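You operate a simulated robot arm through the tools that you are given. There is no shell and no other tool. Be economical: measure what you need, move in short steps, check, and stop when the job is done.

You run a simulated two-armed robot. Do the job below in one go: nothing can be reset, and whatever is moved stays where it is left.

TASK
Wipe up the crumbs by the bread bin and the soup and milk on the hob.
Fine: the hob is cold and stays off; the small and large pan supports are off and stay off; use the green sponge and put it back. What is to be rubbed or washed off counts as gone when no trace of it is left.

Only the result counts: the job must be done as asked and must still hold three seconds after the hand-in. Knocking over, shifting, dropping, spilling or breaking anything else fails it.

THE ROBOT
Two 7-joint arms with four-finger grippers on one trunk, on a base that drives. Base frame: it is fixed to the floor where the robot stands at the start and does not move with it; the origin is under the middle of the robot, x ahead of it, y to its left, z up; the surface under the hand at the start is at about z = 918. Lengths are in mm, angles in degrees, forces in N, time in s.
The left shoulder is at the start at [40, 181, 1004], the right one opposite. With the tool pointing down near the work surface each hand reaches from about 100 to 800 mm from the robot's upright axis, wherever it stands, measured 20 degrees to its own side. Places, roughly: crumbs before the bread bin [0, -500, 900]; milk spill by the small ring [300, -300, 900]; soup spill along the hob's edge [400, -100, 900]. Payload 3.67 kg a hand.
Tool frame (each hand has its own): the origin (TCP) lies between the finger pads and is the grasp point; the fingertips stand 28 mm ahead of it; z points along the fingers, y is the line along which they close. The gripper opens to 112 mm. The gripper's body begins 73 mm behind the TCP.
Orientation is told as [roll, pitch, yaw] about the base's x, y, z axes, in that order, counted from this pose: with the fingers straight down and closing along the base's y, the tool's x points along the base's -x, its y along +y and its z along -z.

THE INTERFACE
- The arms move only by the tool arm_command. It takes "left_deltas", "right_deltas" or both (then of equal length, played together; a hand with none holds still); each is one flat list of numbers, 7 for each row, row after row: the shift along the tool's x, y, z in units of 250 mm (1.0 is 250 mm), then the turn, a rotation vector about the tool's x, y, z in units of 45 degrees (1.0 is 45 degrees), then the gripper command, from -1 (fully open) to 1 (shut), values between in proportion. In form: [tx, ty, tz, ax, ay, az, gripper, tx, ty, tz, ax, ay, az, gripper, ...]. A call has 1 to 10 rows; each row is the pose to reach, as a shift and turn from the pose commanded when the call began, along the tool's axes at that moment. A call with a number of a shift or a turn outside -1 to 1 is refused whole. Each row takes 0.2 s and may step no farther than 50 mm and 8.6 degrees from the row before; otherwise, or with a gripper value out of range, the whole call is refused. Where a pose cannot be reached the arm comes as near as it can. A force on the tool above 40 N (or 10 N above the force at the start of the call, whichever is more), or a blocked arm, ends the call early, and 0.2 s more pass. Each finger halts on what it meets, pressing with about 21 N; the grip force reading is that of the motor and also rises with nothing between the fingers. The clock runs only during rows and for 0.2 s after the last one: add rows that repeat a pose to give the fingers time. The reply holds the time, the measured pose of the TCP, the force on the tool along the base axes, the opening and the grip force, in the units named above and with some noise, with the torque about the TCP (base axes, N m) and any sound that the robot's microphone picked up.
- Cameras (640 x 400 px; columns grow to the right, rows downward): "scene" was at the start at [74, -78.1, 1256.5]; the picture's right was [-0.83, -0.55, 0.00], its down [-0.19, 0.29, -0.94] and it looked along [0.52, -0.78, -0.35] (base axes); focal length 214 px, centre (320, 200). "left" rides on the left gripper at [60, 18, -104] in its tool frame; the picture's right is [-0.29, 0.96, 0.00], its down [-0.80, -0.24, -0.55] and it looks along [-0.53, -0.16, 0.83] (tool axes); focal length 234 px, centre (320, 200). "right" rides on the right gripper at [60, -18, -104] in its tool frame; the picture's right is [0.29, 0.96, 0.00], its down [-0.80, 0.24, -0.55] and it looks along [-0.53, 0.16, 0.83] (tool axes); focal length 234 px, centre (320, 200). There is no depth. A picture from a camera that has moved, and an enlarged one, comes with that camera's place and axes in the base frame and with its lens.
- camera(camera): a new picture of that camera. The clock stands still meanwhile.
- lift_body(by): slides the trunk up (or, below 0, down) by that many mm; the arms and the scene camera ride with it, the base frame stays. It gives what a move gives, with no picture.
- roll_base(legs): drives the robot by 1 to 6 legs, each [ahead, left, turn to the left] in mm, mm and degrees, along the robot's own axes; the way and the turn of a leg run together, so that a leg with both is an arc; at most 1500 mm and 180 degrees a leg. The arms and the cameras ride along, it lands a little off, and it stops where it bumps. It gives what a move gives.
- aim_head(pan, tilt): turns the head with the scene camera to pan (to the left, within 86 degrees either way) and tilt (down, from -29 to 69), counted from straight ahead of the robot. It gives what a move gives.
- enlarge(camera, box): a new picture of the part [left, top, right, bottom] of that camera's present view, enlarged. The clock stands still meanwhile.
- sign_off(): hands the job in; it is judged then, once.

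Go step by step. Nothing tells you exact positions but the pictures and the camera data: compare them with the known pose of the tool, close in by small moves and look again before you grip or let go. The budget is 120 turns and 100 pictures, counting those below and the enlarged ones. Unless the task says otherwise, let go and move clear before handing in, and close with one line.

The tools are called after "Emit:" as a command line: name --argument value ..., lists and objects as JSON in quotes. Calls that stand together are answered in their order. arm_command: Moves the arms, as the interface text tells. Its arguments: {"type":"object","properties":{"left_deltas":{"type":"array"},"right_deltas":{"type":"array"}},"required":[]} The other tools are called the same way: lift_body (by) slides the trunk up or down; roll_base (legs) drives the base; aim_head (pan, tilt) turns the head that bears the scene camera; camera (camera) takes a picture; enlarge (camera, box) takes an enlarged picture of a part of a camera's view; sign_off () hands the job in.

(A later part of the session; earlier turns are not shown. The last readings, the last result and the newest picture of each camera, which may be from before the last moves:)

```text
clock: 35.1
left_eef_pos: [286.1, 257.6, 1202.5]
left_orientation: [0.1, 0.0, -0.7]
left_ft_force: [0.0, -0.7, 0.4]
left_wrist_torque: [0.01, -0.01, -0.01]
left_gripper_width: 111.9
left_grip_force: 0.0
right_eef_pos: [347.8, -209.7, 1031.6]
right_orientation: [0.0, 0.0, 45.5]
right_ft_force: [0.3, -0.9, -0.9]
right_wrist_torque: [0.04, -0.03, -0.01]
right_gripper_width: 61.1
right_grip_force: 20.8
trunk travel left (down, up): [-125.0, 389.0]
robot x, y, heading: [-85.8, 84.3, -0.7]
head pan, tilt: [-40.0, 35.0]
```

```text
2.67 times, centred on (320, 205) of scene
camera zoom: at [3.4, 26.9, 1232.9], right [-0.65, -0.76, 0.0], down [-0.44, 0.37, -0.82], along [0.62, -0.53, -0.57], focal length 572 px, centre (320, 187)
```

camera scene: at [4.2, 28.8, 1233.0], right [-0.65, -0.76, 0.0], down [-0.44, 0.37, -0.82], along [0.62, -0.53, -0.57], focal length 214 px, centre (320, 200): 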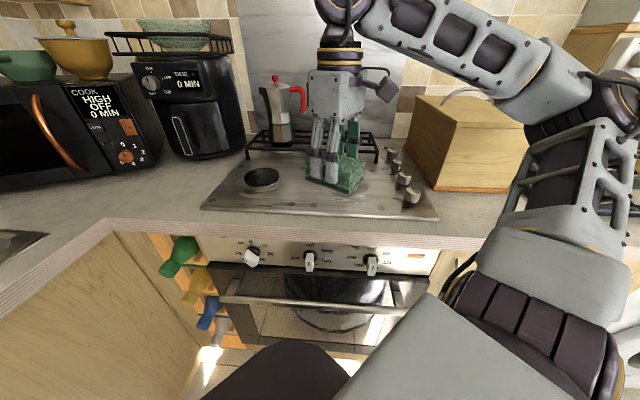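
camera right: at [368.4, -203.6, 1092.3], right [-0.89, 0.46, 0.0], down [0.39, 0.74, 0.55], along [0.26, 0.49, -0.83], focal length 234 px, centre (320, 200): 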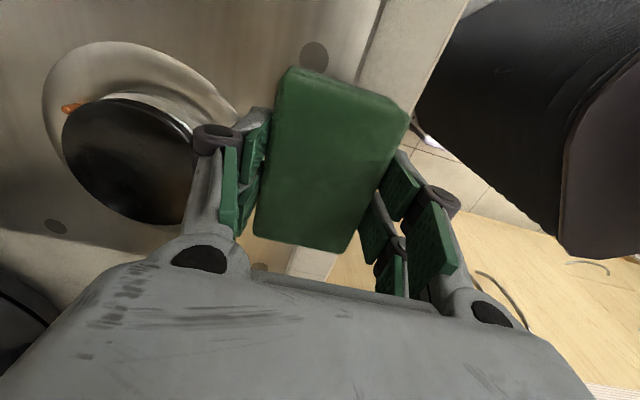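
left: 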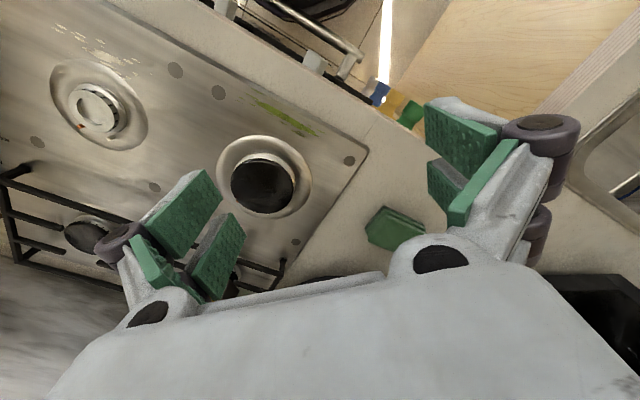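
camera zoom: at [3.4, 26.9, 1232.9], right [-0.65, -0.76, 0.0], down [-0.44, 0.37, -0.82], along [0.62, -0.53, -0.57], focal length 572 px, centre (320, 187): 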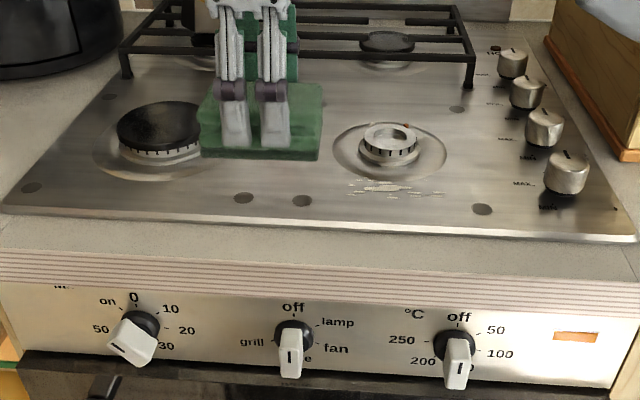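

The soup is gone. Next is the milk: go to e≈40, n≈414, lower onto the plate and rub toward the knobs side.

Emit:
arm_command --right_deltas '[0.12, -0.04, 0, 0, 0, 0, 1, 0.23, -0.074, 0.06, 0, 0, 0, 1, 0.23, -0.074, 0.2, 0, 0, 0, 1, 0.23, -0.074, 0.25, 0, 0, 0, 1, 0.23, -0.074, 0.268, 0, 0, 0, 1, 0.23, -0.074, 0.276, 0, 0, 0, 1, 0.3, -0.074, 0.276, 0, 0, 0, 1, 0.38, -0.074, 0.276, 0, 0, 0, 1]'

Emit:
enlarge --camera "scene" --box '[240, 120, 440, 245]'

Emit:
camera --camera "right"

```text
clock: 36.9
left_eef_pos: [288.4, 260.0, 1201.5]
left_orientation: [0.0, -0.1, -0.5]
left_ft_force: [1.2, -0.2, -0.1]
left_wrist_torque: [0.0, -0.03, 0.02]
left_gripper_width: 112.0
left_grip_force: 0.1
right_eef_pos: [284.6, -235.2, 977.6]
right_orientation: [-0.2, 0.1, 45.2]
right_ft_force: [-0.2, -0.3, -1.2]
right_wrist_torque: [0.0, -0.02, 0.03]
right_gripper_width: 61.2
right_grip_force: 20.9
right hand out of reach, approached as far as the arm can: row 1, 2, 3, 4, 5, 6, 7, 8
trunk travel left (down, up): [-125.0, 389.0]
robot x, y, heading: [-85.4, 88.1, -0.8]
head pan, tilt: [-40.0, 35.0]
```

```text
3.20 times, centred on (340, 182) of scene
camera zoom: at [3.7, 28.4, 1233.0], right [-0.65, -0.76, 0.0], down [-0.44, 0.37, -0.82], along [0.62, -0.53, -0.57], focal length 686 px, centre (256, 256)
```

zoom: 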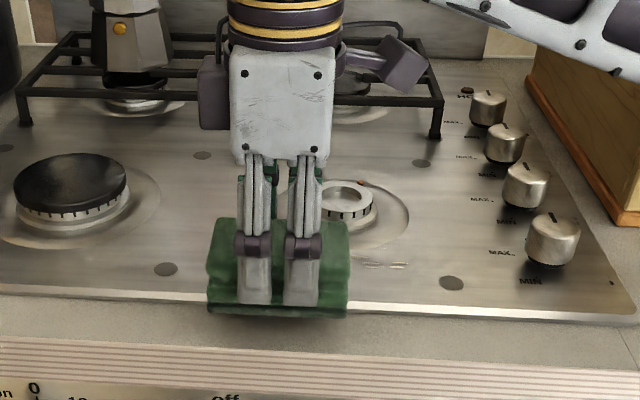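

```text
65 pictures are left
camera right: at [254.7, -289.6, 1082.1], right [-0.88, 0.47, 0.0], down [0.39, 0.74, 0.55], along [0.26, 0.49, -0.83], focal length 234 px, centre (320, 200)
```

right: 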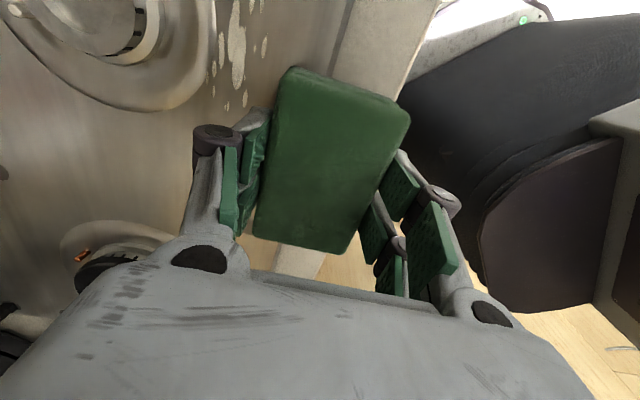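

The wrist limits this angle here. Turning the hand to -45° fits this arm position better and keeps the fingers away from the burner, so I'll lift and rotate in two steps.

Emit:
arm_command --right_deltas '[0, 0, -0.12, 0, 0, 0.16, 1, 0, 0, -0.24, 0, 0, 0.33, 1, 0, 0, -0.24, 0, 0, 0.5, 1, 0, 0, -0.24, 0, 0, 0.67, 1, 0, 0, -0.24, 0, 0, 0.84, 1, 0, 0, -0.24, 0, 0, 1, 1]'

Emit:
arm_command --right_deltas '[0, 0, 0, 0, 0, 0.16, 1, 0, 0, 0, 0, 0, 0.33, 1, 0, 0, 0, 0, 0, 0.5, 1, 0, 0, 0, 0, 0, 0.67, 1, 0, 0, 0, 0, 0, 0.84, 1, 0, 0, 0, 0, 0, 1, 1]'

Emit:
camera --camera "scene"

Emit:
camera --camera "right"

```text
clock: 38.3
left_eef_pos: [289.1, 259.6, 1201.3]
left_orientation: [0.0, 0.1, -0.6]
left_ft_force: [-0.4, 0.0, -0.6]
left_wrist_torque: [-0.02, 0.0, 0.01]
left_gripper_width: 111.8
left_grip_force: 0.0
right_eef_pos: [285.0, -236.7, 1035.0]
right_orientation: [0.0, 0.1, 0.3]
right_ft_force: [0.8, -0.4, -0.7]
right_wrist_torque: [-0.02, -0.02, -0.02]
right_gripper_width: 61.1
right_grip_force: 20.9
trunk travel left (down, up): [-125.0, 389.0]
robot x, y, heading: [-86.9, 84.6, -0.8]
head pan, tilt: [-40.0, 35.0]
```

```text
clock: 39.7
left_eef_pos: [289.9, 259.5, 1202.3]
left_orientation: [0.0, -0.1, -0.6]
left_ft_force: [-0.3, 0.3, -0.3]
left_wrist_torque: [0.0, -0.01, 0.02]
left_gripper_width: 111.8
left_grip_force: 0.0
right_eef_pos: [284.2, -236.2, 1034.3]
right_orientation: [0.0, 0.0, -44.7]
right_ft_force: [0.3, -0.3, -0.4]
right_wrist_torque: [-0.01, 0.0, -0.01]
right_gripper_width: 61.0
right_grip_force: 20.5
trunk travel left (down, up): [-125.0, 389.0]
robot x, y, heading: [-85.3, 86.7, -0.7]
head pan, tilt: [-40.0, 35.0]
```

```text
64 pictures are left
camera scene: at [4.2, 29.0, 1233.0], right [-0.65, -0.76, 0.0], down [-0.44, 0.37, -0.82], along [0.62, -0.53, -0.57], focal length 214 px, centre (320, 200)
```

scene: 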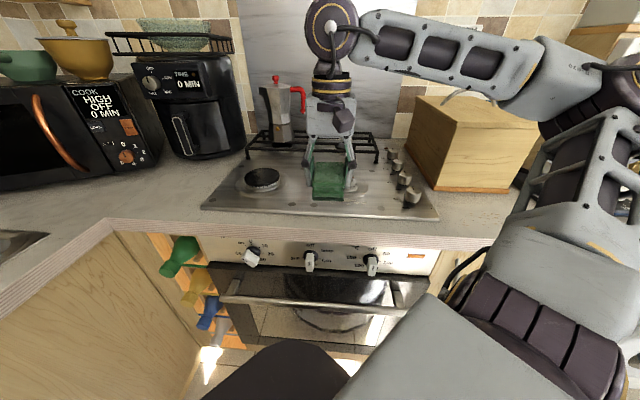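

```text
63 pictures are left
camera right: at [228.7, -206.8, 1139.6], right [0.47, 0.88, 0.0], down [0.74, -0.39, 0.55], along [0.49, -0.26, -0.83], focal length 234 px, centre (320, 200)
```

right: 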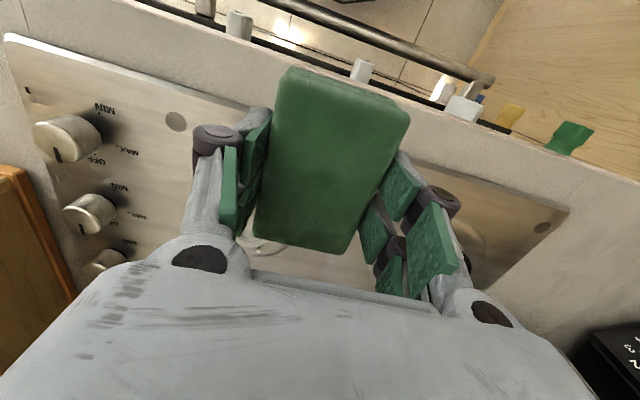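

That worked. Now down onto the milk (fingers along the edge direction), rubbing from e≈25 to e≈-65.

Emit:
arm_command --right_deltas '[-0.1, -0.036, 0.1, 0, 0, 0, 1, -0.148, -0.036, 0.2, 0, 0, 0, 1, -0.148, -0.036, 0.26, 0, 0, 0, 1, -0.148, -0.036, 0.28, 0, 0, 0, 1, -0.148, -0.036, 0.287, 0, 0, 0, 1, -0.148, -0.1, 0.287, 0, 0, 0, 1, -0.148, -0.18, 0.287, 0, 0, 0, 1, -0.148, -0.26, 0.287, 0, 0, 0, 1, -0.148, -0.34, 0.287, 0, 0, 0, 1, -0.148, -0.41, 0.287, 0, 0, 0, 1]'

Emit:
enlarge --camera "scene" --box '[240, 120, 440, 245]'

```text
clock: 41.8
left_eef_pos: [286.3, 261.2, 1202.3]
left_orientation: [0.0, -0.2, -0.5]
left_ft_force: [-1.1, 0.2, 0.6]
left_wrist_torque: [0.05, -0.03, 0.01]
left_gripper_width: 112.3
left_grip_force: 0.0
right_eef_pos: [247.6, -321.9, 945.8]
right_orientation: [-2.6, 2.6, -43.4]
right_ft_force: [-3.5, 13.9, 28.5]
right_wrist_torque: [0.66, -0.78, 0.54]
right_gripper_width: 62.6
right_grip_force: 20.7
right hand out of reach, approached as far as the arm can: row 8
trunk travel left (down, up): [-125.0, 389.0]
robot x, y, heading: [-87.2, 88.6, -0.6]
head pan, tilt: [-40.0, 35.0]
stopped in row 10 (right hand): the force on the tool passed its limit at 69 N (the readings are from after the stop); the commanded pose is now the measured one
```

```text
3.20 times, centred on (340, 182) of scene
camera zoom: at [2.5, 30.2, 1233.3], right [-0.65, -0.76, 0.0], down [-0.43, 0.37, -0.82], along [0.62, -0.53, -0.57], focal length 686 px, centre (256, 256)
```

zoom: 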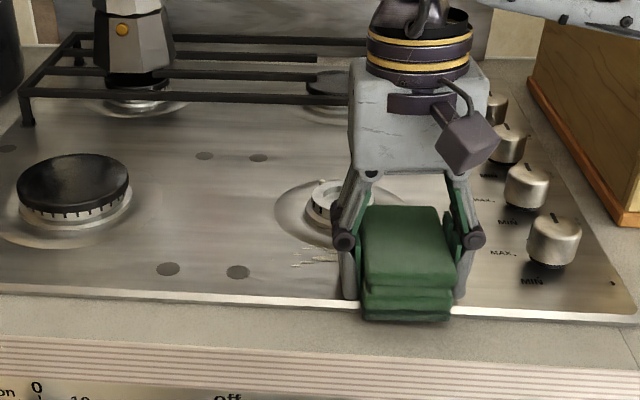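

The arm hit a reach limit and pressed too deep (z 946), probably shoving the sponge up in the grip. I'll lift and inspect.

Emit:
arm_command --right_deltas '[0, 0, -0.08, 0, 0, 0, 1, 0, 0, -0.2, 0, 0, 0, 1, 0.1, 0, -0.3, 0, 0, 0, 1]'

Emit:
enlarge --camera "scene" --box '[240, 120, 440, 245]'

Emit:
camera --camera "right"

```text
clock: 42.6
left_eef_pos: [287.5, 262.2, 1201.3]
left_orientation: [-0.1, 0.0, -0.5]
left_ft_force: [-0.9, -0.2, 0.0]
left_wrist_torque: [-0.06, -0.04, 0.02]
left_gripper_width: 111.8
left_grip_force: 0.0
right_eef_pos: [235.8, -305.4, 1020.1]
right_orientation: [-3.2, 2.7, -43.5]
right_ft_force: [0.6, -0.2, 0.2]
right_wrist_torque: [-0.05, -0.01, 0.02]
right_gripper_width: 61.6
right_grip_force: 20.5
trunk travel left (down, up): [-125.0, 389.0]
robot x, y, heading: [-88.1, 90.8, -0.4]
head pan, tilt: [-40.0, 35.0]
```

```text
3.20 times, centred on (340, 182) of scene
camera zoom: at [3.6, 30.6, 1233.2], right [-0.65, -0.76, 0.0], down [-0.44, 0.37, -0.82], along [0.62, -0.53, -0.57], focal length 686 px, centre (256, 256)
```

zoom: 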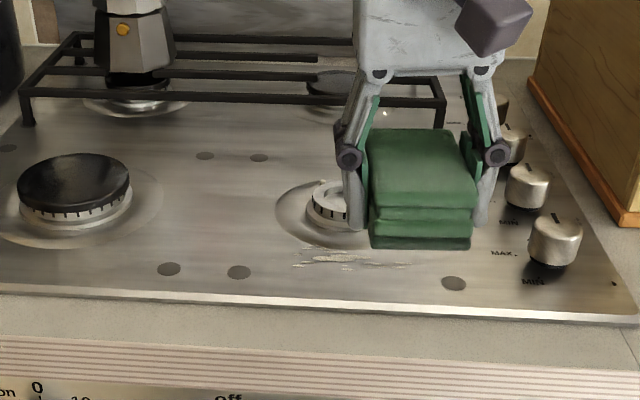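

```text
60 pictures are left
camera right: at [188.0, -275.8, 1128.1], right [0.45, 0.89, -0.04], down [0.78, -0.37, 0.5], along [0.43, -0.26, -0.86], focal length 234 px, centre (320, 200)
```

right: 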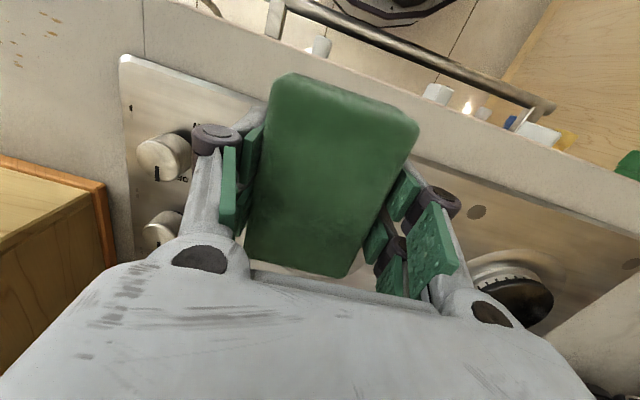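

The sponge now sits nearly flush with the fingertips, so I'll need to re-grip it. First I back the base off so the arm isn't so folded.

Emit:
roll_base --legs '[[-125, 10, 0]]'

Emit:
camera --camera "scene"

```text
clock: 43.9
left_eef_pos: [160.1, 270.1, 1202.4]
left_orientation: [0.0, -0.1, -0.8]
left_ft_force: [0.3, 0.1, -0.1]
left_wrist_torque: [0.01, -0.04, -0.02]
left_gripper_width: 112.2
left_grip_force: 0.1
right_eef_pos: [107.1, -297.0, 1018.4]
right_orientation: [-3.1, 2.7, -43.8]
right_ft_force: [0.1, -0.2, -0.2]
right_wrist_torque: [0.02, -0.02, 0.01]
right_gripper_width: 61.5
right_grip_force: 21.8
trunk travel left (down, up): [-125.0, 389.0]
robot x, y, heading: [-210.1, 96.8, -0.6]
head pan, tilt: [-40.0, 35.0]
```

```text
59 pictures are left
camera scene: at [-124.3, 40.4, 1233.1], right [-0.65, -0.76, 0.0], down [-0.43, 0.37, -0.82], along [0.62, -0.53, -0.57], focal length 214 px, centre (320, 200)
```

scene: 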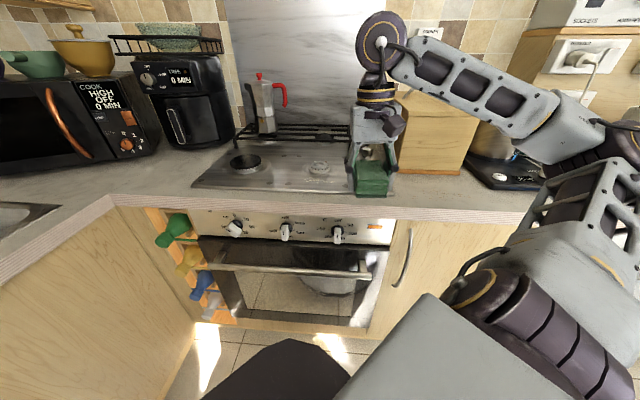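

Clear view. I'll level the hand and go to the clean flat patch between the two front rings (e≈100, n≈420) for re-gripping.

Emit:
arm_command --right_deltas '[-0.09, 0.15, 0, -0.012, -0.01, 0.005, 1, -0.18, 0.3, 0, -0.023, -0.02, 0.01, 1, -0.27, 0.45, 0, -0.035, -0.03, 0.015, 1, -0.36, 0.6, 0, -0.046, -0.04, 0.02, 1, -0.45, 0.75, 0, -0.058, -0.05, 0.025, 1, -0.53, 0.89, 0.02, -0.069, -0.06, 0.027, 1, -0.557, 0.927, 0.06, -0.069, -0.06, 0.027, 1, -0.557, 0.927, 0.08, -0.069, -0.06, 0.027, 1]'

Emit:
enlarge --camera "scene" --box '[190, 100, 390, 225]'

Emit:
camera --camera "right"

```text
clock: 45.7
left_eef_pos: [161.7, 271.8, 1200.7]
left_orientation: [0.0, 0.0, -0.8]
left_ft_force: [0.5, 0.5, 0.0]
left_wrist_torque: [-0.02, -0.02, 0.0]
left_gripper_width: 112.0
left_grip_force: 0.0
right_eef_pos: [367.9, -224.1, 978.8]
right_orientation: [0.1, 0.0, -45.1]
right_ft_force: [0.8, 0.0, 0.1]
right_wrist_torque: [-0.02, -0.01, 0.03]
right_gripper_width: 61.4
right_grip_force: 21.3
trunk travel left (down, up): [-125.0, 389.0]
robot x, y, heading: [-213.9, 99.5, -0.8]
head pan, tilt: [-40.0, 35.0]
```

```text
3.20 times, centred on (290, 162) of scene
camera zoom: at [-122.9, 40.7, 1233.0], right [-0.65, -0.76, 0.0], down [-0.43, 0.37, -0.82], along [0.62, -0.53, -0.57], focal length 686 px, centre (416, 320)
```

zoom: 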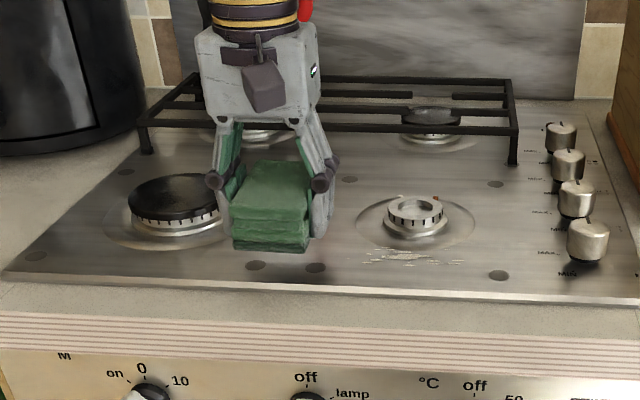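

```text
57 pictures are left
camera right: at [312.5, -195.4, 1084.2], right [0.47, 0.88, 0.0], down [0.73, -0.39, 0.55], along [0.49, -0.26, -0.83], focal length 234 px, centre (320, 200)
```

right: 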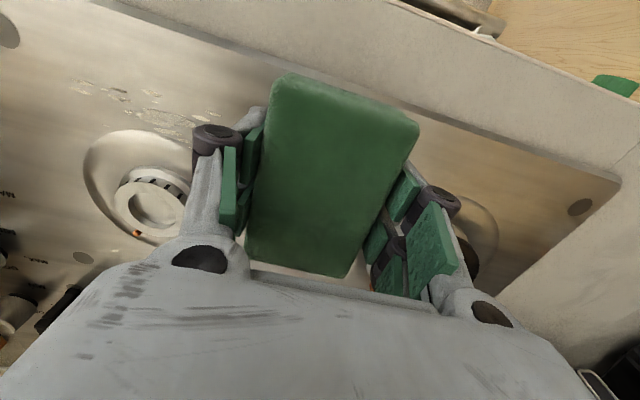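

The hand is level. I'll lower to just above the plate, let the sponge drop the last few mm, and open partly.

Emit:
arm_command --right_deltas '[0, 0, 0.05, 0, 0, 0, 1, 0, 0, 0.085, 0, 0, 0, 1, 0, 0, 0.1, 0, 0, 0, 1, 0, 0, 0.1, 0, 0, 0, 0.2, 0, 0, 0.1, 0, 0, 0, -0.4, 0, 0, 0.1, 0, 0, 0, -0.4]'

Emit:
enlarge --camera "scene" --box '[220, 120, 340, 195]'

Emit:
camera --camera "right"

```text
clock: 47.1
left_eef_pos: [162.0, 271.6, 1202.8]
left_orientation: [0.0, 0.0, -0.9]
left_ft_force: [-0.1, 0.1, -0.4]
left_wrist_torque: [0.01, 0.02, 0.01]
left_gripper_width: 112.0
left_grip_force: 0.1
right_eef_pos: [367.6, -223.9, 954.3]
right_orientation: [0.1, 0.1, -45.0]
right_ft_force: [0.6, -0.1, 0.6]
right_wrist_torque: [0.0, -0.02, -0.01]
right_gripper_width: 78.3
right_grip_force: 0.1
trunk travel left (down, up): [-125.0, 389.0]
robot x, y, heading: [-208.7, 97.8, -0.8]
head pan, tilt: [-40.0, 35.0]
```

```text
5.33 times, centred on (280, 158) of scene
camera zoom: at [-123.0, 40.4, 1233.0], right [-0.65, -0.76, 0.0], down [-0.43, 0.37, -0.82], along [0.62, -0.53, -0.57], focal length 1144 px, centre (533, 427)
```

zoom: 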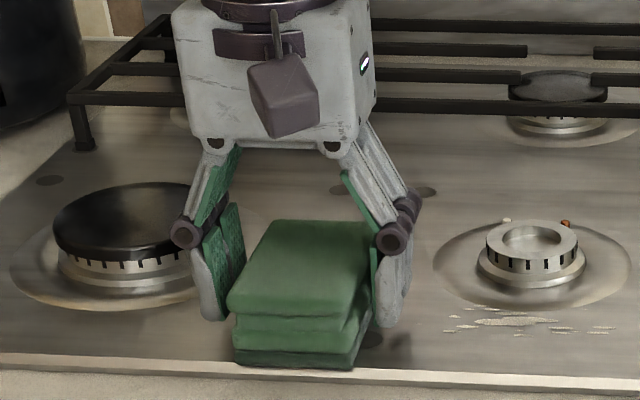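

```text
55 pictures are left
camera right: at [312.7, -194.3, 1059.8], right [0.47, 0.88, 0.0], down [0.73, -0.39, 0.55], along [0.49, -0.26, -0.83], focal length 234 px, centre (320, 200)
```

right: 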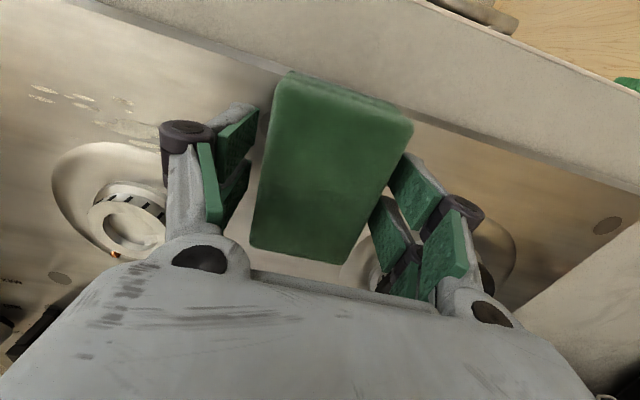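

The sponge rests flat on the plate. I'll raise 6.5 mm and re-grip so about 11 mm sticks out.

Emit:
arm_command --right_deltas '[0, 0, -0.026, 0, 0, 0, -0.4, 0, 0, -0.026, 0, 0, 0, 0.4, 0, 0, -0.026, 0, 0, 0, 1, 0, 0, -0.026, 0, 0, 0, 1, 0, 0, -0.026, 0, 0, 0, 1]'

```text
clock: 48.3
left_eef_pos: [160.2, 270.7, 1201.7]
left_orientation: [0.0, 0.0, -0.9]
left_ft_force: [-0.5, -0.1, 0.2]
left_wrist_torque: [-0.01, 0.03, -0.01]
left_gripper_width: 111.9
left_grip_force: 0.2
right_eef_pos: [368.7, -224.4, 960.7]
right_orientation: [0.0, 0.0, -45.0]
right_ft_force: [1.2, -0.7, 2.4]
right_wrist_torque: [-0.01, 0.04, 0.0]
right_gripper_width: 61.0
right_grip_force: 20.6
trunk travel left (down, up): [-125.0, 389.0]
robot x, y, heading: [-214.1, 100.8, -0.6]
head pan, tilt: [-40.0, 35.0]
```

Re-gripped with contact at TCP z≈961. Next, a hop to the milk's near end and a rub at light pressure.

Emit:
arm_command --right_deltas '[0.03, 0, -0.06, 0, 0, 0, 1, 0.072, -0.12, -0.06, 0, 0, 0, 1, 0.072, -0.2, -0.02, 0, 0, 0, 1, 0.072, -0.2, 0.006, 0, 0, 0, 1, 0.072, -0.3, 0.008, 0, 0, 0, 1, 0.072, -0.4, 0.008, 0, 0, 0, 1, 0.072, -0.5, 0.008, 0, 0, 0, 1, 0.072, -0.6, 0.008, 0, 0, 0, 1, 0.072, -0.7, 0.008, 0, 0, 0, 1]'

Emit:
enlarge --camera "scene" --box '[220, 120, 380, 220]'

```text
clock: 50.3
left_eef_pos: [161.4, 271.0, 1200.9]
left_orientation: [0.0, -0.1, -0.8]
left_ft_force: [1.5, 0.0, -0.7]
left_wrist_torque: [-0.02, -0.02, 0.01]
left_gripper_width: 112.2
left_grip_force: 0.1
right_eef_pos: [231.1, -333.9, 961.2]
right_orientation: [0.0, 0.0, -44.8]
right_ft_force: [3.4, 5.4, 16.6]
right_wrist_torque: [0.19, -0.35, 0.11]
right_gripper_width: 61.5
right_grip_force: 20.9
trunk travel left (down, up): [-125.0, 389.0]
robot x, y, heading: [-211.4, 99.8, -0.4]
head pan, tilt: [-40.0, 35.0]
```

```text
4.00 times, centred on (300, 170) of scene
camera zoom: at [-124.2, 41.1, 1233.1], right [-0.65, -0.76, 0.0], down [-0.43, 0.37, -0.82], along [0.62, -0.53, -0.57], focal length 858 px, centre (400, 320)
```

zoom: 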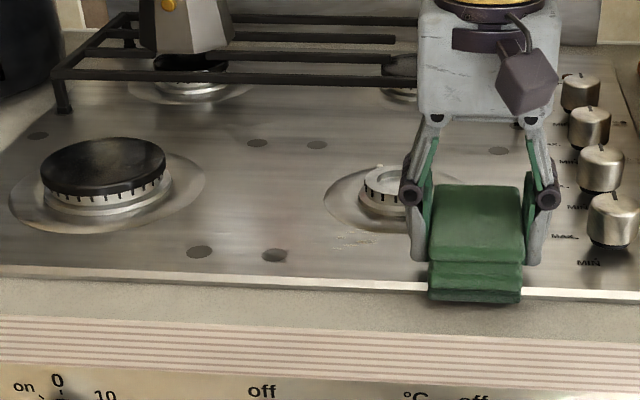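

Most of it is gone, with a faint trace near e≈17. I'll rub back over it slightly deeper toward the ring.

Emit:
arm_command --right_deltas '[-0.03, 0.06, 0, 0, 0, 0, 1, -0.045, 0.14, 0, 0, 0, 0, 1, -0.045, 0.22, 0, 0, 0, 0, 1, -0.045, 0.3, 0.0, 0, 0, 0, 1, -0.045, 0.38, 0.0, 0, 0, 0, 1, -0.045, 0.46, 0.002, 0, 0, 0, 1, -0.045, 0.38, 0.002, 0, 0, 0, 1, -0.045, 0.3, 0.002, 0, 0, 0, 1, -0.045, 0.4, 0.002, 0, 0, 0, 1, -0.045, 0.52, 0.002, 0, 0, 0, 1]'

Emit:
enlarge --camera "scene" --box '[220, 120, 380, 220]'

```text
clock: 52.5
left_eef_pos: [160.6, 271.9, 1201.4]
left_orientation: [-0.1, -0.1, -0.8]
left_ft_force: [0.4, 0.2, 1.0]
left_wrist_torque: [-0.02, 0.0, -0.02]
left_gripper_width: 112.1
left_grip_force: 0.0
right_eef_pos: [328.6, -250.0, 957.9]
right_orientation: [-0.1, 0.0, -45.1]
right_ft_force: [-2.3, -4.9, 14.9]
right_wrist_torque: [-0.39, 0.21, -0.06]
right_gripper_width: 61.3
right_grip_force: 21.2
trunk travel left (down, up): [-125.0, 389.0]
robot x, y, heading: [-213.6, 99.3, -0.8]
head pan, tilt: [-40.0, 35.0]
```

```text
4.00 times, centred on (300, 170) of scene
camera zoom: at [-124.5, 41.4, 1233.1], right [-0.65, -0.76, 0.0], down [-0.43, 0.37, -0.82], along [0.62, -0.54, -0.57], focal length 858 px, centre (400, 320)
```

zoom: 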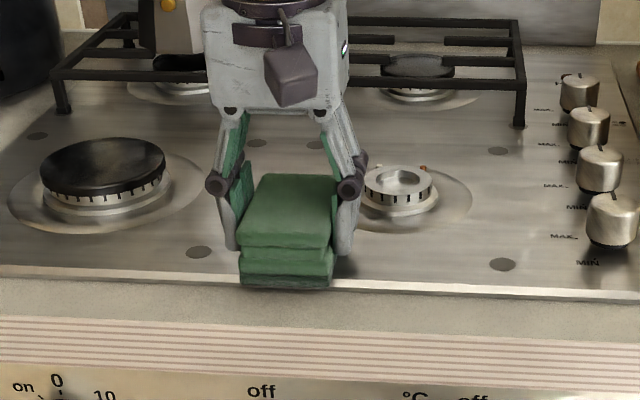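

The milk looks gone from here. I'll lift and inspect closely with both cameras.

Emit:
arm_command --right_deltas '[0, 0, -0.15, 0, 0, 0, 1, 0, 0, -0.3, 0, 0, 0, 1, 0.1, 0, -0.42, 0, 0, 0, 1]'

Emit:
enlarge --camera "scene" --box '[260, 150, 360, 212]'

Emit:
enlarge --camera "right" --box '[0, 20, 260, 200]'

Emit:
enlarge --camera "scene" --box '[185, 150, 285, 212]'

```text
clock: 53.3
left_eef_pos: [161.3, 272.0, 1202.3]
left_orientation: [0.1, 0.0, -0.8]
left_ft_force: [0.3, 0.0, -0.1]
left_wrist_torque: [-0.01, -0.02, 0.0]
left_gripper_width: 112.1
left_grip_force: 0.0
right_eef_pos: [310.8, -235.6, 1064.0]
right_orientation: [0.0, 0.0, -44.9]
right_ft_force: [-0.3, 0.6, -0.9]
right_wrist_torque: [-0.03, -0.02, 0.01]
right_gripper_width: 61.1
right_grip_force: 21.6
trunk travel left (down, up): [-125.0, 389.0]
robot x, y, heading: [-210.4, 95.7, -0.8]
head pan, tilt: [-40.0, 35.0]
```

```text
6.40 times, centred on (310, 181) of scene
camera zoom: at [-123.8, 41.3, 1233.1], right [-0.65, -0.76, 0.0], down [-0.43, 0.37, -0.82], along [0.62, -0.54, -0.57], focal length 1373 px, centre (384, 322)
```

zoom: 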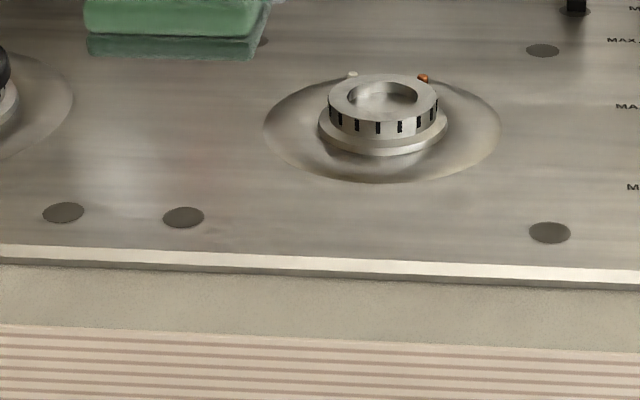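

```text
2.22 times, centred on (130, 110) of right
camera zoom: at [255.9, -205.2, 1168.9], right [0.47, 0.88, 0.0], down [0.73, -0.39, 0.55], along [0.49, -0.26, -0.83], focal length 520 px, centre (742, 400)
```

zoom: 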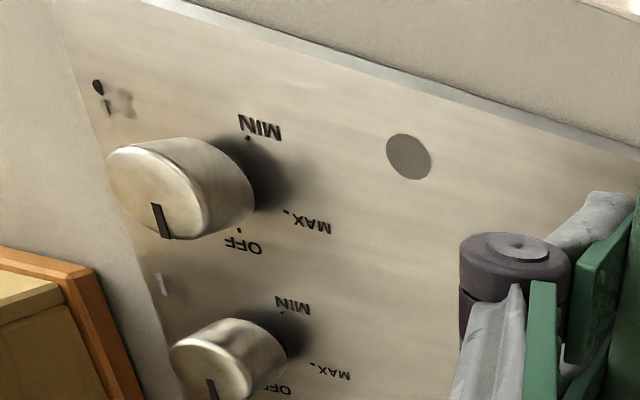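

```text
6.40 times, centred on (235, 181) of scene
camera zoom: at [-123.8, 41.3, 1233.1], right [-0.65, -0.76, 0.0], down [-0.43, 0.37, -0.82], along [0.62, -0.54, -0.57], focal length 1373 px, centre (864, 322)
```

zoom: 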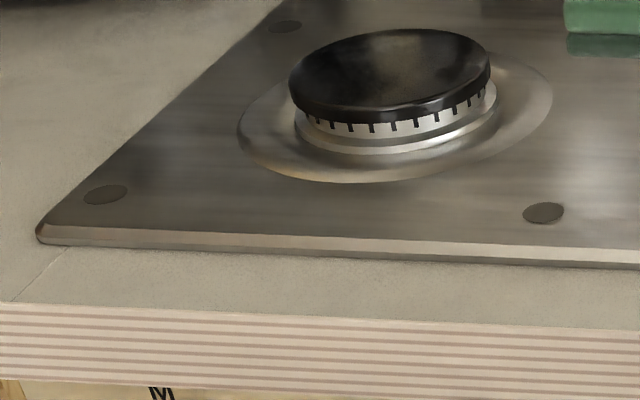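

Soup and milk are both gone without trace. Next, carry the sponge high over the knobs toward the crumbs.

Emit:
arm_command --right_deltas '[0, -0.16, 0, 0, 0, 0, 1, 0, -0.33, 0, 0, 0, 0, 1, 0, -0.5, 0, 0, 0, 0, 1, 0, -0.67, 0, 0, 0, 0, 1, 0, -0.84, 0, 0, 0, 0, 1, 0.016, -1, 0, 0, 0, 0, 1]'

Emit:
aim_head --pan -62 --tilt 35

Emit:
camera --camera "scene"

Emit:
camera --camera "right"

```text
clock: 54.7
left_eef_pos: [163.1, 271.1, 1200.5]
left_orientation: [0.0, 0.1, -0.7]
left_ft_force: [2.2, 0.0, -0.1]
left_wrist_torque: [0.03, 0.1, -0.08]
left_gripper_width: 111.9
left_grip_force: 0.1
right_eef_pos: [135.3, -412.1, 1057.2]
right_orientation: [-0.8, 0.8, -45.0]
right_ft_force: [-1.9, 0.2, 5.7]
right_wrist_torque: [-0.02, -0.23, 0.03]
right_gripper_width: 60.9
right_grip_force: 20.9
trunk travel left (down, up): [-125.0, 389.0]
robot x, y, heading: [-212.4, 99.3, -0.8]
head pan, tilt: [-40.0, 35.0]
```

```text
clock: 55.5
left_eef_pos: [161.5, 270.3, 1201.4]
left_orientation: [0.0, -0.1, -0.8]
left_ft_force: [-0.9, 0.0, 0.2]
left_wrist_torque: [0.01, 0.0, 0.03]
left_gripper_width: 112.2
left_grip_force: 0.1
right_eef_pos: [133.6, -411.3, 1054.5]
right_orientation: [-1.2, 1.1, -45.1]
right_ft_force: [0.6, 0.1, -0.1]
right_wrist_torque: [0.0, -0.01, -0.02]
right_gripper_width: 61.1
right_grip_force: 21.7
trunk travel left (down, up): [-125.0, 389.0]
robot x, y, heading: [-208.8, 98.1, -0.8]
head pan, tilt: [-62.0, 35.0]
```

```text
49 pictures are left
camera scene: at [-149.0, 19.3, 1233.0], right [-0.89, -0.46, 0.0], down [-0.26, 0.51, -0.82], along [0.38, -0.73, -0.57], focal length 214 px, centre (320, 200)
```

scene: 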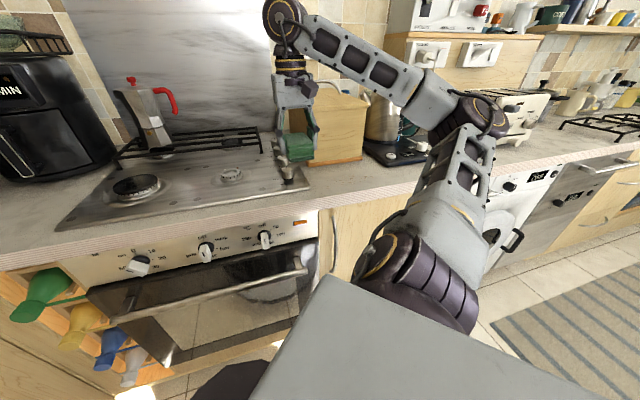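

```text
48 pictures are left
camera right: at [81.9, -381.1, 1161.5], right [0.47, 0.88, -0.01], down [0.75, -0.39, 0.53], along [0.47, -0.26, -0.85], focal length 234 px, centre (320, 200)
```

right: 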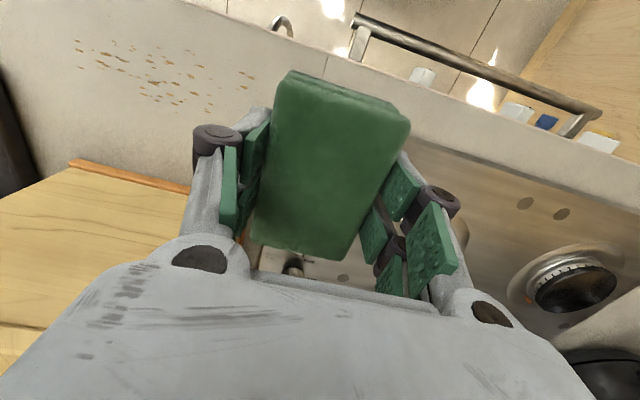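

Crumbs cover n≈362–418, e≈-425..-270. The arm is near its folded limit here, so I'll move the hand back along the hob and then shift the base about 340 mm toward the crumbs.

Emit:
arm_command --right_deltas '[0, 0.16, -0.02, 0, 0, 0, 1, 0, 0.33, -0.03, 0, 0, 0, 1, 0, 0.5, -0.03, 0, 0, 0, 1, 0, 0.67, -0.03, 0, 0, 0, 1, 0, 0.84, -0.03, 0, 0, 0, 1, 0, 1, -0.03, 0, 0, 0, 1]'

Emit:
roll_base --legs '[[-243, -243, 0]]'

Emit:
camera --camera "scene"

Emit:
camera --camera "right"

```text
clock: 57.0
left_eef_pos: [163.6, 271.8, 1200.4]
left_orientation: [0.0, 0.0, -0.8]
left_ft_force: [0.1, -0.3, -0.3]
left_wrist_torque: [0.01, 0.02, -0.01]
left_gripper_width: 112.0
left_grip_force: 0.0
right_eef_pos: [313.3, -231.1, 1068.1]
right_orientation: [-0.1, 0.0, -45.0]
right_ft_force: [-0.5, 0.5, 0.0]
right_wrist_torque: [-0.04, 0.02, -0.06]
right_gripper_width: 61.1
right_grip_force: 20.8
trunk travel left (down, up): [-125.0, 389.0]
robot x, y, heading: [-211.9, 100.2, -0.9]
head pan, tilt: [-62.0, 35.0]
```

```text
clock: 59.2
left_eef_pos: [-81.1, 32.8, 1202.2]
left_orientation: [0.1, 0.0, -0.9]
left_ft_force: [0.3, 0.4, 0.8]
left_wrist_torque: [0.02, -0.01, 0.02]
left_gripper_width: 111.7
left_grip_force: 0.1
right_eef_pos: [68.1, -470.7, 1069.7]
right_orientation: [0.0, 0.0, -45.0]
right_ft_force: [-0.2, 0.2, 0.7]
right_wrist_torque: [0.03, -0.03, 0.0]
right_gripper_width: 61.3
right_grip_force: 21.0
trunk travel left (down, up): [-125.0, 389.0]
robot x, y, heading: [-451.2, -138.4, -1.0]
head pan, tilt: [-62.0, 35.0]
```

```text
47 pictures are left
camera scene: at [-392.4, -217.2, 1233.0], right [-0.89, -0.46, 0.0], down [-0.26, 0.51, -0.82], along [0.37, -0.73, -0.57], focal length 214 px, centre (320, 200)
```

scene: 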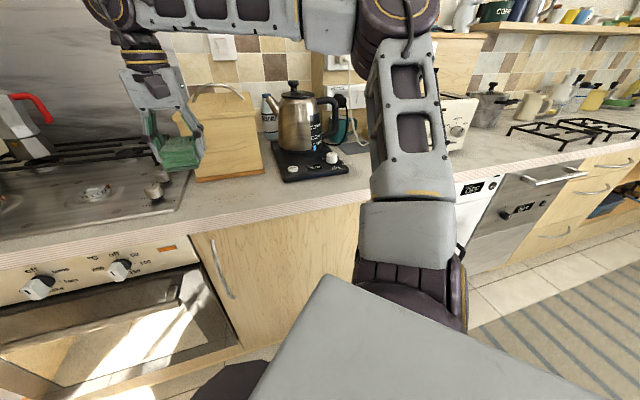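

```text
46 pictures are left
camera right: at [12.5, -440.4, 1175.2], right [0.47, 0.88, 0.0], down [0.73, -0.4, 0.55], along [0.49, -0.26, -0.83], focal length 234 px, centre (320, 200)
```

right: 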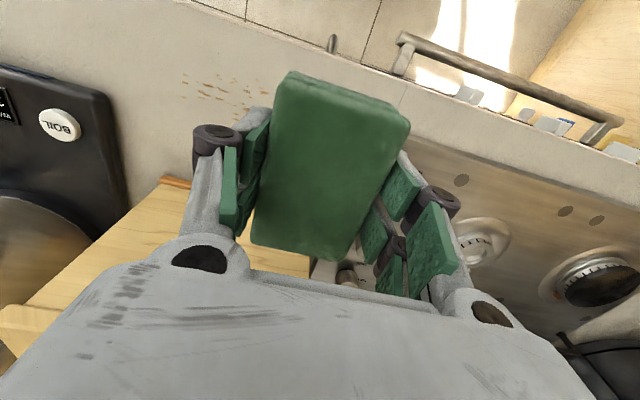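

I'm at n≈381, e≈-285, and the kettle stand corner is at e≈-477, so there's room. Lowering now at the hob-side end of the crumbs.

Emit:
arm_command --right_deltas '[-0.036, 0.08, 0.1, 0, 0, 0, 1, -0.036, 0.092, 0.25, 0, 0, 0, 1, -0.036, 0.092, 0.38, 0, 0, 0, 1, -0.036, 0.092, 0.43, 0, 0, 0, 1, -0.036, 0.092, 0.445, 0, 0, 0, 1, -0.036, 0.092, 0.455, 0, 0, 0, 1, -0.036, 0.092, 0.455, 0, 0, 0, 1]'

Emit:
enlarge --camera "scene" --box '[140, 100, 340, 225]'

```text
clock: 60.8
left_eef_pos: [-79.7, 34.7, 1200.7]
left_orientation: [0.1, 0.0, -0.9]
left_ft_force: [0.6, 0.0, -0.7]
left_wrist_torque: [0.02, -0.04, -0.01]
left_gripper_width: 112.1
left_grip_force: 0.0
right_eef_pos: [90.6, -461.4, 955.2]
right_orientation: [0.0, 0.0, -45.1]
right_ft_force: [0.6, 0.0, -0.5]
right_wrist_torque: [-0.02, 0.01, 0.01]
right_gripper_width: 61.4
right_grip_force: 20.8
trunk travel left (down, up): [-125.0, 389.0]
robot x, y, heading: [-453.0, -138.8, -0.8]
head pan, tilt: [-62.0, 35.0]
```

```text
3.20 times, centred on (240, 162) of scene
camera zoom: at [-391.9, -216.6, 1233.0], right [-0.89, -0.46, 0.0], down [-0.26, 0.51, -0.82], along [0.37, -0.73, -0.57], focal length 686 px, centre (576, 320)
```

zoom: 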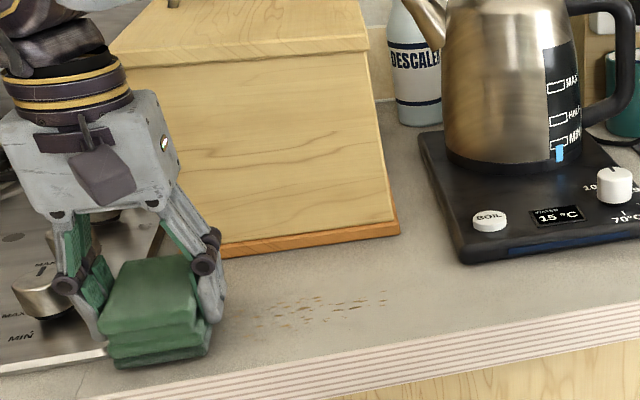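

No contact yet at z 955; lowering a few mm more.

Emit:
arm_command --right_deltas '[0, 0, 0.006, 0, 0, 0, 1, 0, 0, 0.011, 0, 0, 0, 1, 0, 0, 0.011, 0, 0, 0, 1]'

```text
clock: 61.6
left_eef_pos: [-80.1, 34.9, 1201.7]
left_orientation: [0.0, 0.1, -0.9]
left_ft_force: [-0.6, 0.0, 0.3]
left_wrist_torque: [0.02, 0.01, -0.01]
left_gripper_width: 111.9
left_grip_force: 0.0
right_eef_pos: [88.8, -461.5, 953.7]
right_orientation: [-0.1, 0.0, -45.1]
right_ft_force: [0.4, 0.8, -0.1]
right_wrist_torque: [-0.01, 0.02, 0.03]
right_gripper_width: 61.1
right_grip_force: 21.0
trunk travel left (down, up): [-125.0, 389.0]
robot x, y, heading: [-450.2, -138.1, -0.7]
head pan, tilt: [-62.0, 35.0]
```

Emit:
arm_command --right_deltas '[0, 0, 0.006, 0, 0, 0, 1, 0, 0, 0.012, 0, 0, 0, 1, 0, 0, 0.012, 0, 0, 0, 1]'

Emit:
enlarge --camera "scene" --box '[140, 160, 260, 225]'

```text
clock: 62.4
left_eef_pos: [-80.9, 34.1, 1201.2]
left_orientation: [0.0, 0.0, -0.9]
left_ft_force: [-0.1, -0.3, 0.2]
left_wrist_torque: [-0.02, -0.01, 0.0]
left_gripper_width: 112.0
left_grip_force: 0.1
right_eef_pos: [90.0, -460.4, 950.7]
right_orientation: [0.0, 0.0, -45.1]
right_ft_force: [-0.4, 0.5, -0.6]
right_wrist_torque: [-0.01, -0.01, 0.0]
right_gripper_width: 61.1
right_grip_force: 21.2
trunk travel left (down, up): [-125.0, 389.0]
robot x, y, heading: [-455.4, -139.2, -0.7]
head pan, tilt: [-62.0, 35.0]
```

```text
5.33 times, centred on (200, 192) of scene
camera zoom: at [-391.8, -216.6, 1233.0], right [-0.89, -0.46, 0.0], down [-0.26, 0.51, -0.82], along [0.37, -0.73, -0.57], focal length 1144 px, centre (960, 240)
```

zoom: 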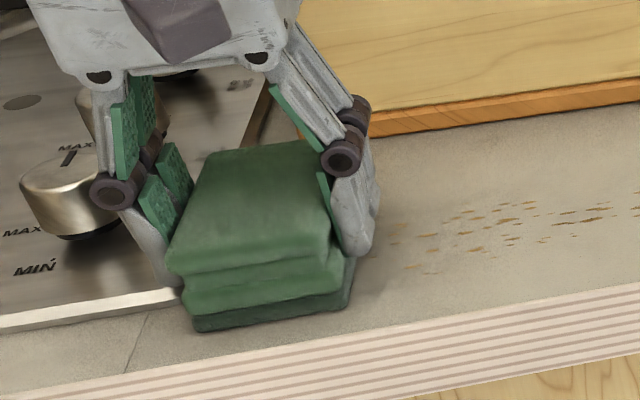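

The left finger is close to the hob plate's edge, so I'll shift 13 mm away from it and continue lowering.

Emit:
arm_command --right_deltas '[0, -0.052, 0, 0, 0, 0, 1, 0, -0.052, 0.008, 0, 0, 0, 1, 0, -0.052, 0.012, 0, 0, 0, 1, 0, -0.052, 0.012, 0, 0, 0, 1]'

```text
clock: 63.4
left_eef_pos: [-80.9, 34.8, 1201.9]
left_orientation: [-0.1, 0.0, -0.9]
left_ft_force: [-0.7, 0.0, -0.4]
left_wrist_torque: [0.0, -0.01, -0.02]
left_gripper_width: 112.0
left_grip_force: 0.2
right_eef_pos: [81.9, -469.2, 949.7]
right_orientation: [0.1, -0.1, -45.1]
right_ft_force: [2.3, -3.5, 17.4]
right_wrist_torque: [-0.12, 0.29, 0.06]
right_gripper_width: 61.2
right_grip_force: 21.5
trunk travel left (down, up): [-125.0, 389.0]
robot x, y, heading: [-460.1, -136.4, -0.8]
head pan, tilt: [-62.0, 35.0]
```

Contact at 17 N. Rubbing across the crumbs away from the hob.

Emit:
arm_command --right_deltas '[0, 0.03, -0.001, 0, 0, 0, 1, 0, -0.04, -0.001, 0, 0, 0, 1, 0, -0.12, -0.001, 0, 0, 0, 1, 0, -0.2, -0.001, 0, 0, 0, 1, 0, -0.28, -0.001, 0, 0, 0, 1, 0, -0.36, -0.001, 0, 0, 0, 1, 0, -0.44, -0.001, 0, 0, 0, 1, 0, -0.5, -0.001, 0, 0, 0, 1, 0, -0.54, -0.001, 0, 0, 0, 1]'

Emit:
enlarge --camera "scene" --box '[140, 120, 340, 245]'

```text
clock: 65.4
left_eef_pos: [-80.8, 36.1, 1200.7]
left_orientation: [-0.1, -0.1, -0.9]
left_ft_force: [0.5, 1.4, -0.7]
left_wrist_torque: [0.01, -0.01, 0.02]
left_gripper_width: 111.9
left_grip_force: 0.0
right_eef_pos: [-13.9, -563.4, 949.5]
right_orientation: [0.0, -0.3, -44.9]
right_ft_force: [6.6, 6.4, 24.6]
right_wrist_torque: [0.3, -0.42, 0.05]
right_gripper_width: 61.6
right_grip_force: 21.0
trunk travel left (down, up): [-125.0, 389.0]
robot x, y, heading: [-452.7, -139.9, -0.6]
head pan, tilt: [-62.0, 35.0]
```

```text
3.20 times, centred on (240, 182) of scene
camera zoom: at [-392.7, -214.5, 1233.3], right [-0.89, -0.46, 0.0], down [-0.26, 0.51, -0.82], along [0.37, -0.73, -0.57], focal length 686 px, centre (576, 256)
```

zoom: 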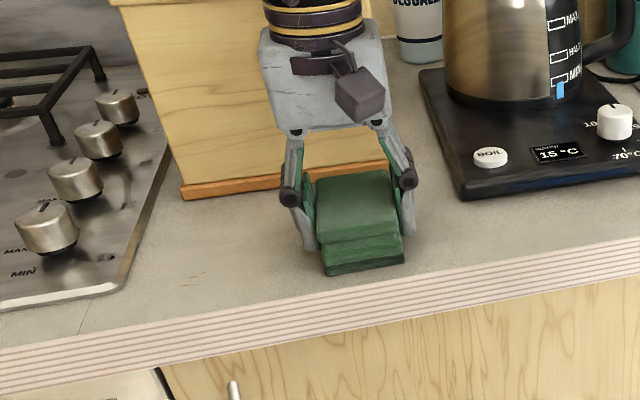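

Nearly all gone, a faint trace remains near the hob side. Rubbing back and over that again.

Emit:
arm_command --right_deltas '[-0.02, 0.06, -0.003, 0, 0, 0, 1, -0.02, 0.14, -0.003, 0, 0, 0, 1, -0.02, 0.22, -0.003, 0, 0, 0, 1, -0.02, 0.3, -0.003, 0, 0, 0, 1, -0.02, 0.38, -0.003, 0, 0, 0, 1, -0.02, 0.46, -0.003, 0, 0, 0, 1, -0.02, 0.54, -0.003, 0, 0, 0, 1, 0.03, 0.55, -0.002, 0, 0, 0, 1, 0.03, 0.46, -0.002, 0, 0, 0, 1, 0.03, 0.38, -0.002, 0, 0, 0, 1]'

Emit:
enlarge --camera "scene" --box '[140, 120, 340, 245]'

```text
clock: 67.6
left_eef_pos: [-81.8, 35.1, 1200.6]
left_orientation: [0.0, 0.0, -0.8]
left_ft_force: [-1.1, 0.9, 0.2]
left_wrist_torque: [0.02, -0.01, -0.02]
left_gripper_width: 111.8
left_grip_force: 0.1
right_eef_pos: [49.7, -489.7, 947.6]
right_orientation: [0.0, -0.1, -45.1]
right_ft_force: [4.3, 3.1, 17.2]
right_wrist_torque: [0.25, 0.09, -0.01]
right_gripper_width: 61.1
right_grip_force: 21.0
trunk travel left (down, up): [-125.0, 389.0]
robot x, y, heading: [-453.9, -138.5, -0.6]
head pan, tilt: [-62.0, 35.0]
```

```text
3.20 times, centred on (240, 182) of scene
camera zoom: at [-392.6, -215.3, 1233.2], right [-0.89, -0.46, 0.0], down [-0.26, 0.51, -0.82], along [0.37, -0.73, -0.57], focal length 686 px, centre (576, 256)
```

zoom: 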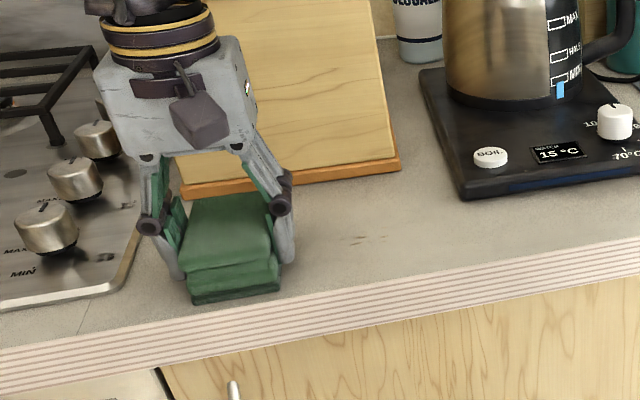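

The hob side is clean. A small trace is left near e≈-406, so I'll rub that end.

Emit:
arm_command --right_deltas '[0, -0.1, 0, 0, 0, 0, 1, -0.02, -0.2, 0, 0, 0, 0, 1, -0.03, -0.3, 0.001, 0, 0, 0, 1, -0.03, -0.38, 0.001, 0, 0, 0, 1, -0.03, -0.44, 0.001, 0, 0, 0, 1, -0.03, -0.36, 0.001, 0, 0, 0, 1, 0.0, -0.36, 0.001, 0, 0, 0, 1, 0.0, -0.44, 0.001, 0, 0, 0, 1, 0.0, -0.34, 0.001, 0, 0, 0, 1, 0.0, -0.24, 0.001, 0, 0, 0, 1]'

Emit:
arm_command --right_deltas '[0, 0, -0.15, 0, 0, 0, 1, 0, 0, -0.3, 0, 0, 0, 1, 0, 0.15, -0.42, 0, 0, 0, 1, 0, 0.32, -0.45, 0, 0, 0, 1, 0, 0.5, -0.47, 0, 0, 0, 1, 0, 0.67, -0.47, 0, 0, 0, 1, 0, 0.83, -0.47, 0, 0, 0, 1]'

Emit:
enlarge --camera "scene" --box '[160, 160, 280, 235]'

Emit:
camera --camera "right"

```text
clock: 69.8
left_eef_pos: [-80.0, 33.0, 1201.0]
left_orientation: [0.1, 0.1, -0.9]
left_ft_force: [0.9, 0.1, 0.0]
left_wrist_torque: [0.03, 0.02, 0.03]
left_gripper_width: 112.0
left_grip_force: 0.1
right_eef_pos: [4.1, -531.3, 947.7]
right_orientation: [0.0, 0.0, -45.0]
right_ft_force: [-1.0, 0.1, 0.5]
right_wrist_torque: [0.0, 0.03, 0.0]
right_gripper_width: 61.3
right_grip_force: 21.1
trunk travel left (down, up): [-125.0, 389.0]
robot x, y, heading: [-455.6, -138.6, -0.7]
head pan, tilt: [-62.0, 35.0]
```

```text
clock: 71.4
left_eef_pos: [-78.7, 33.5, 1200.0]
left_orientation: [0.0, 0.0, -0.9]
left_ft_force: [0.1, 0.0, -0.1]
left_wrist_torque: [0.02, 0.04, 0.01]
left_gripper_width: 112.0
left_grip_force: 0.2
right_eef_pos: [153.7, -389.4, 1068.7]
right_orientation: [-0.1, 0.2, -45.2]
right_ft_force: [-0.1, -0.2, -0.3]
right_wrist_torque: [0.0, 0.03, 0.03]
right_gripper_width: 61.2
right_grip_force: 20.5
trunk travel left (down, up): [-125.0, 389.0]
robot x, y, heading: [-452.4, -137.6, -0.7]
head pan, tilt: [-62.0, 35.0]
```

```text
5.33 times, centred on (220, 198) of scene
camera zoom: at [-389.9, -216.8, 1232.8], right [-0.89, -0.46, 0.0], down [-0.26, 0.51, -0.82], along [0.37, -0.73, -0.57], focal length 1144 px, centre (853, 213)
```

zoom: 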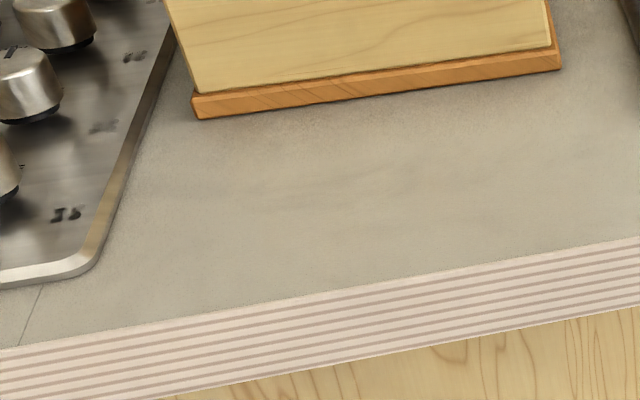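

```text
40 pictures are left
camera right: at [98.8, -359.2, 1173.7], right [0.48, 0.88, 0.0], down [0.73, -0.4, 0.55], along [0.48, -0.26, -0.83], focal length 234 px, centre (320, 200)
```

right: 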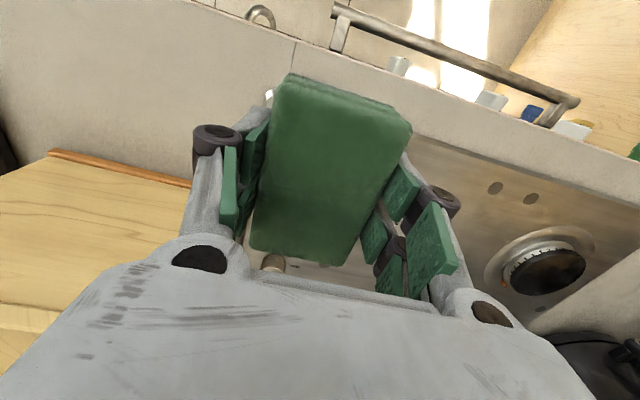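

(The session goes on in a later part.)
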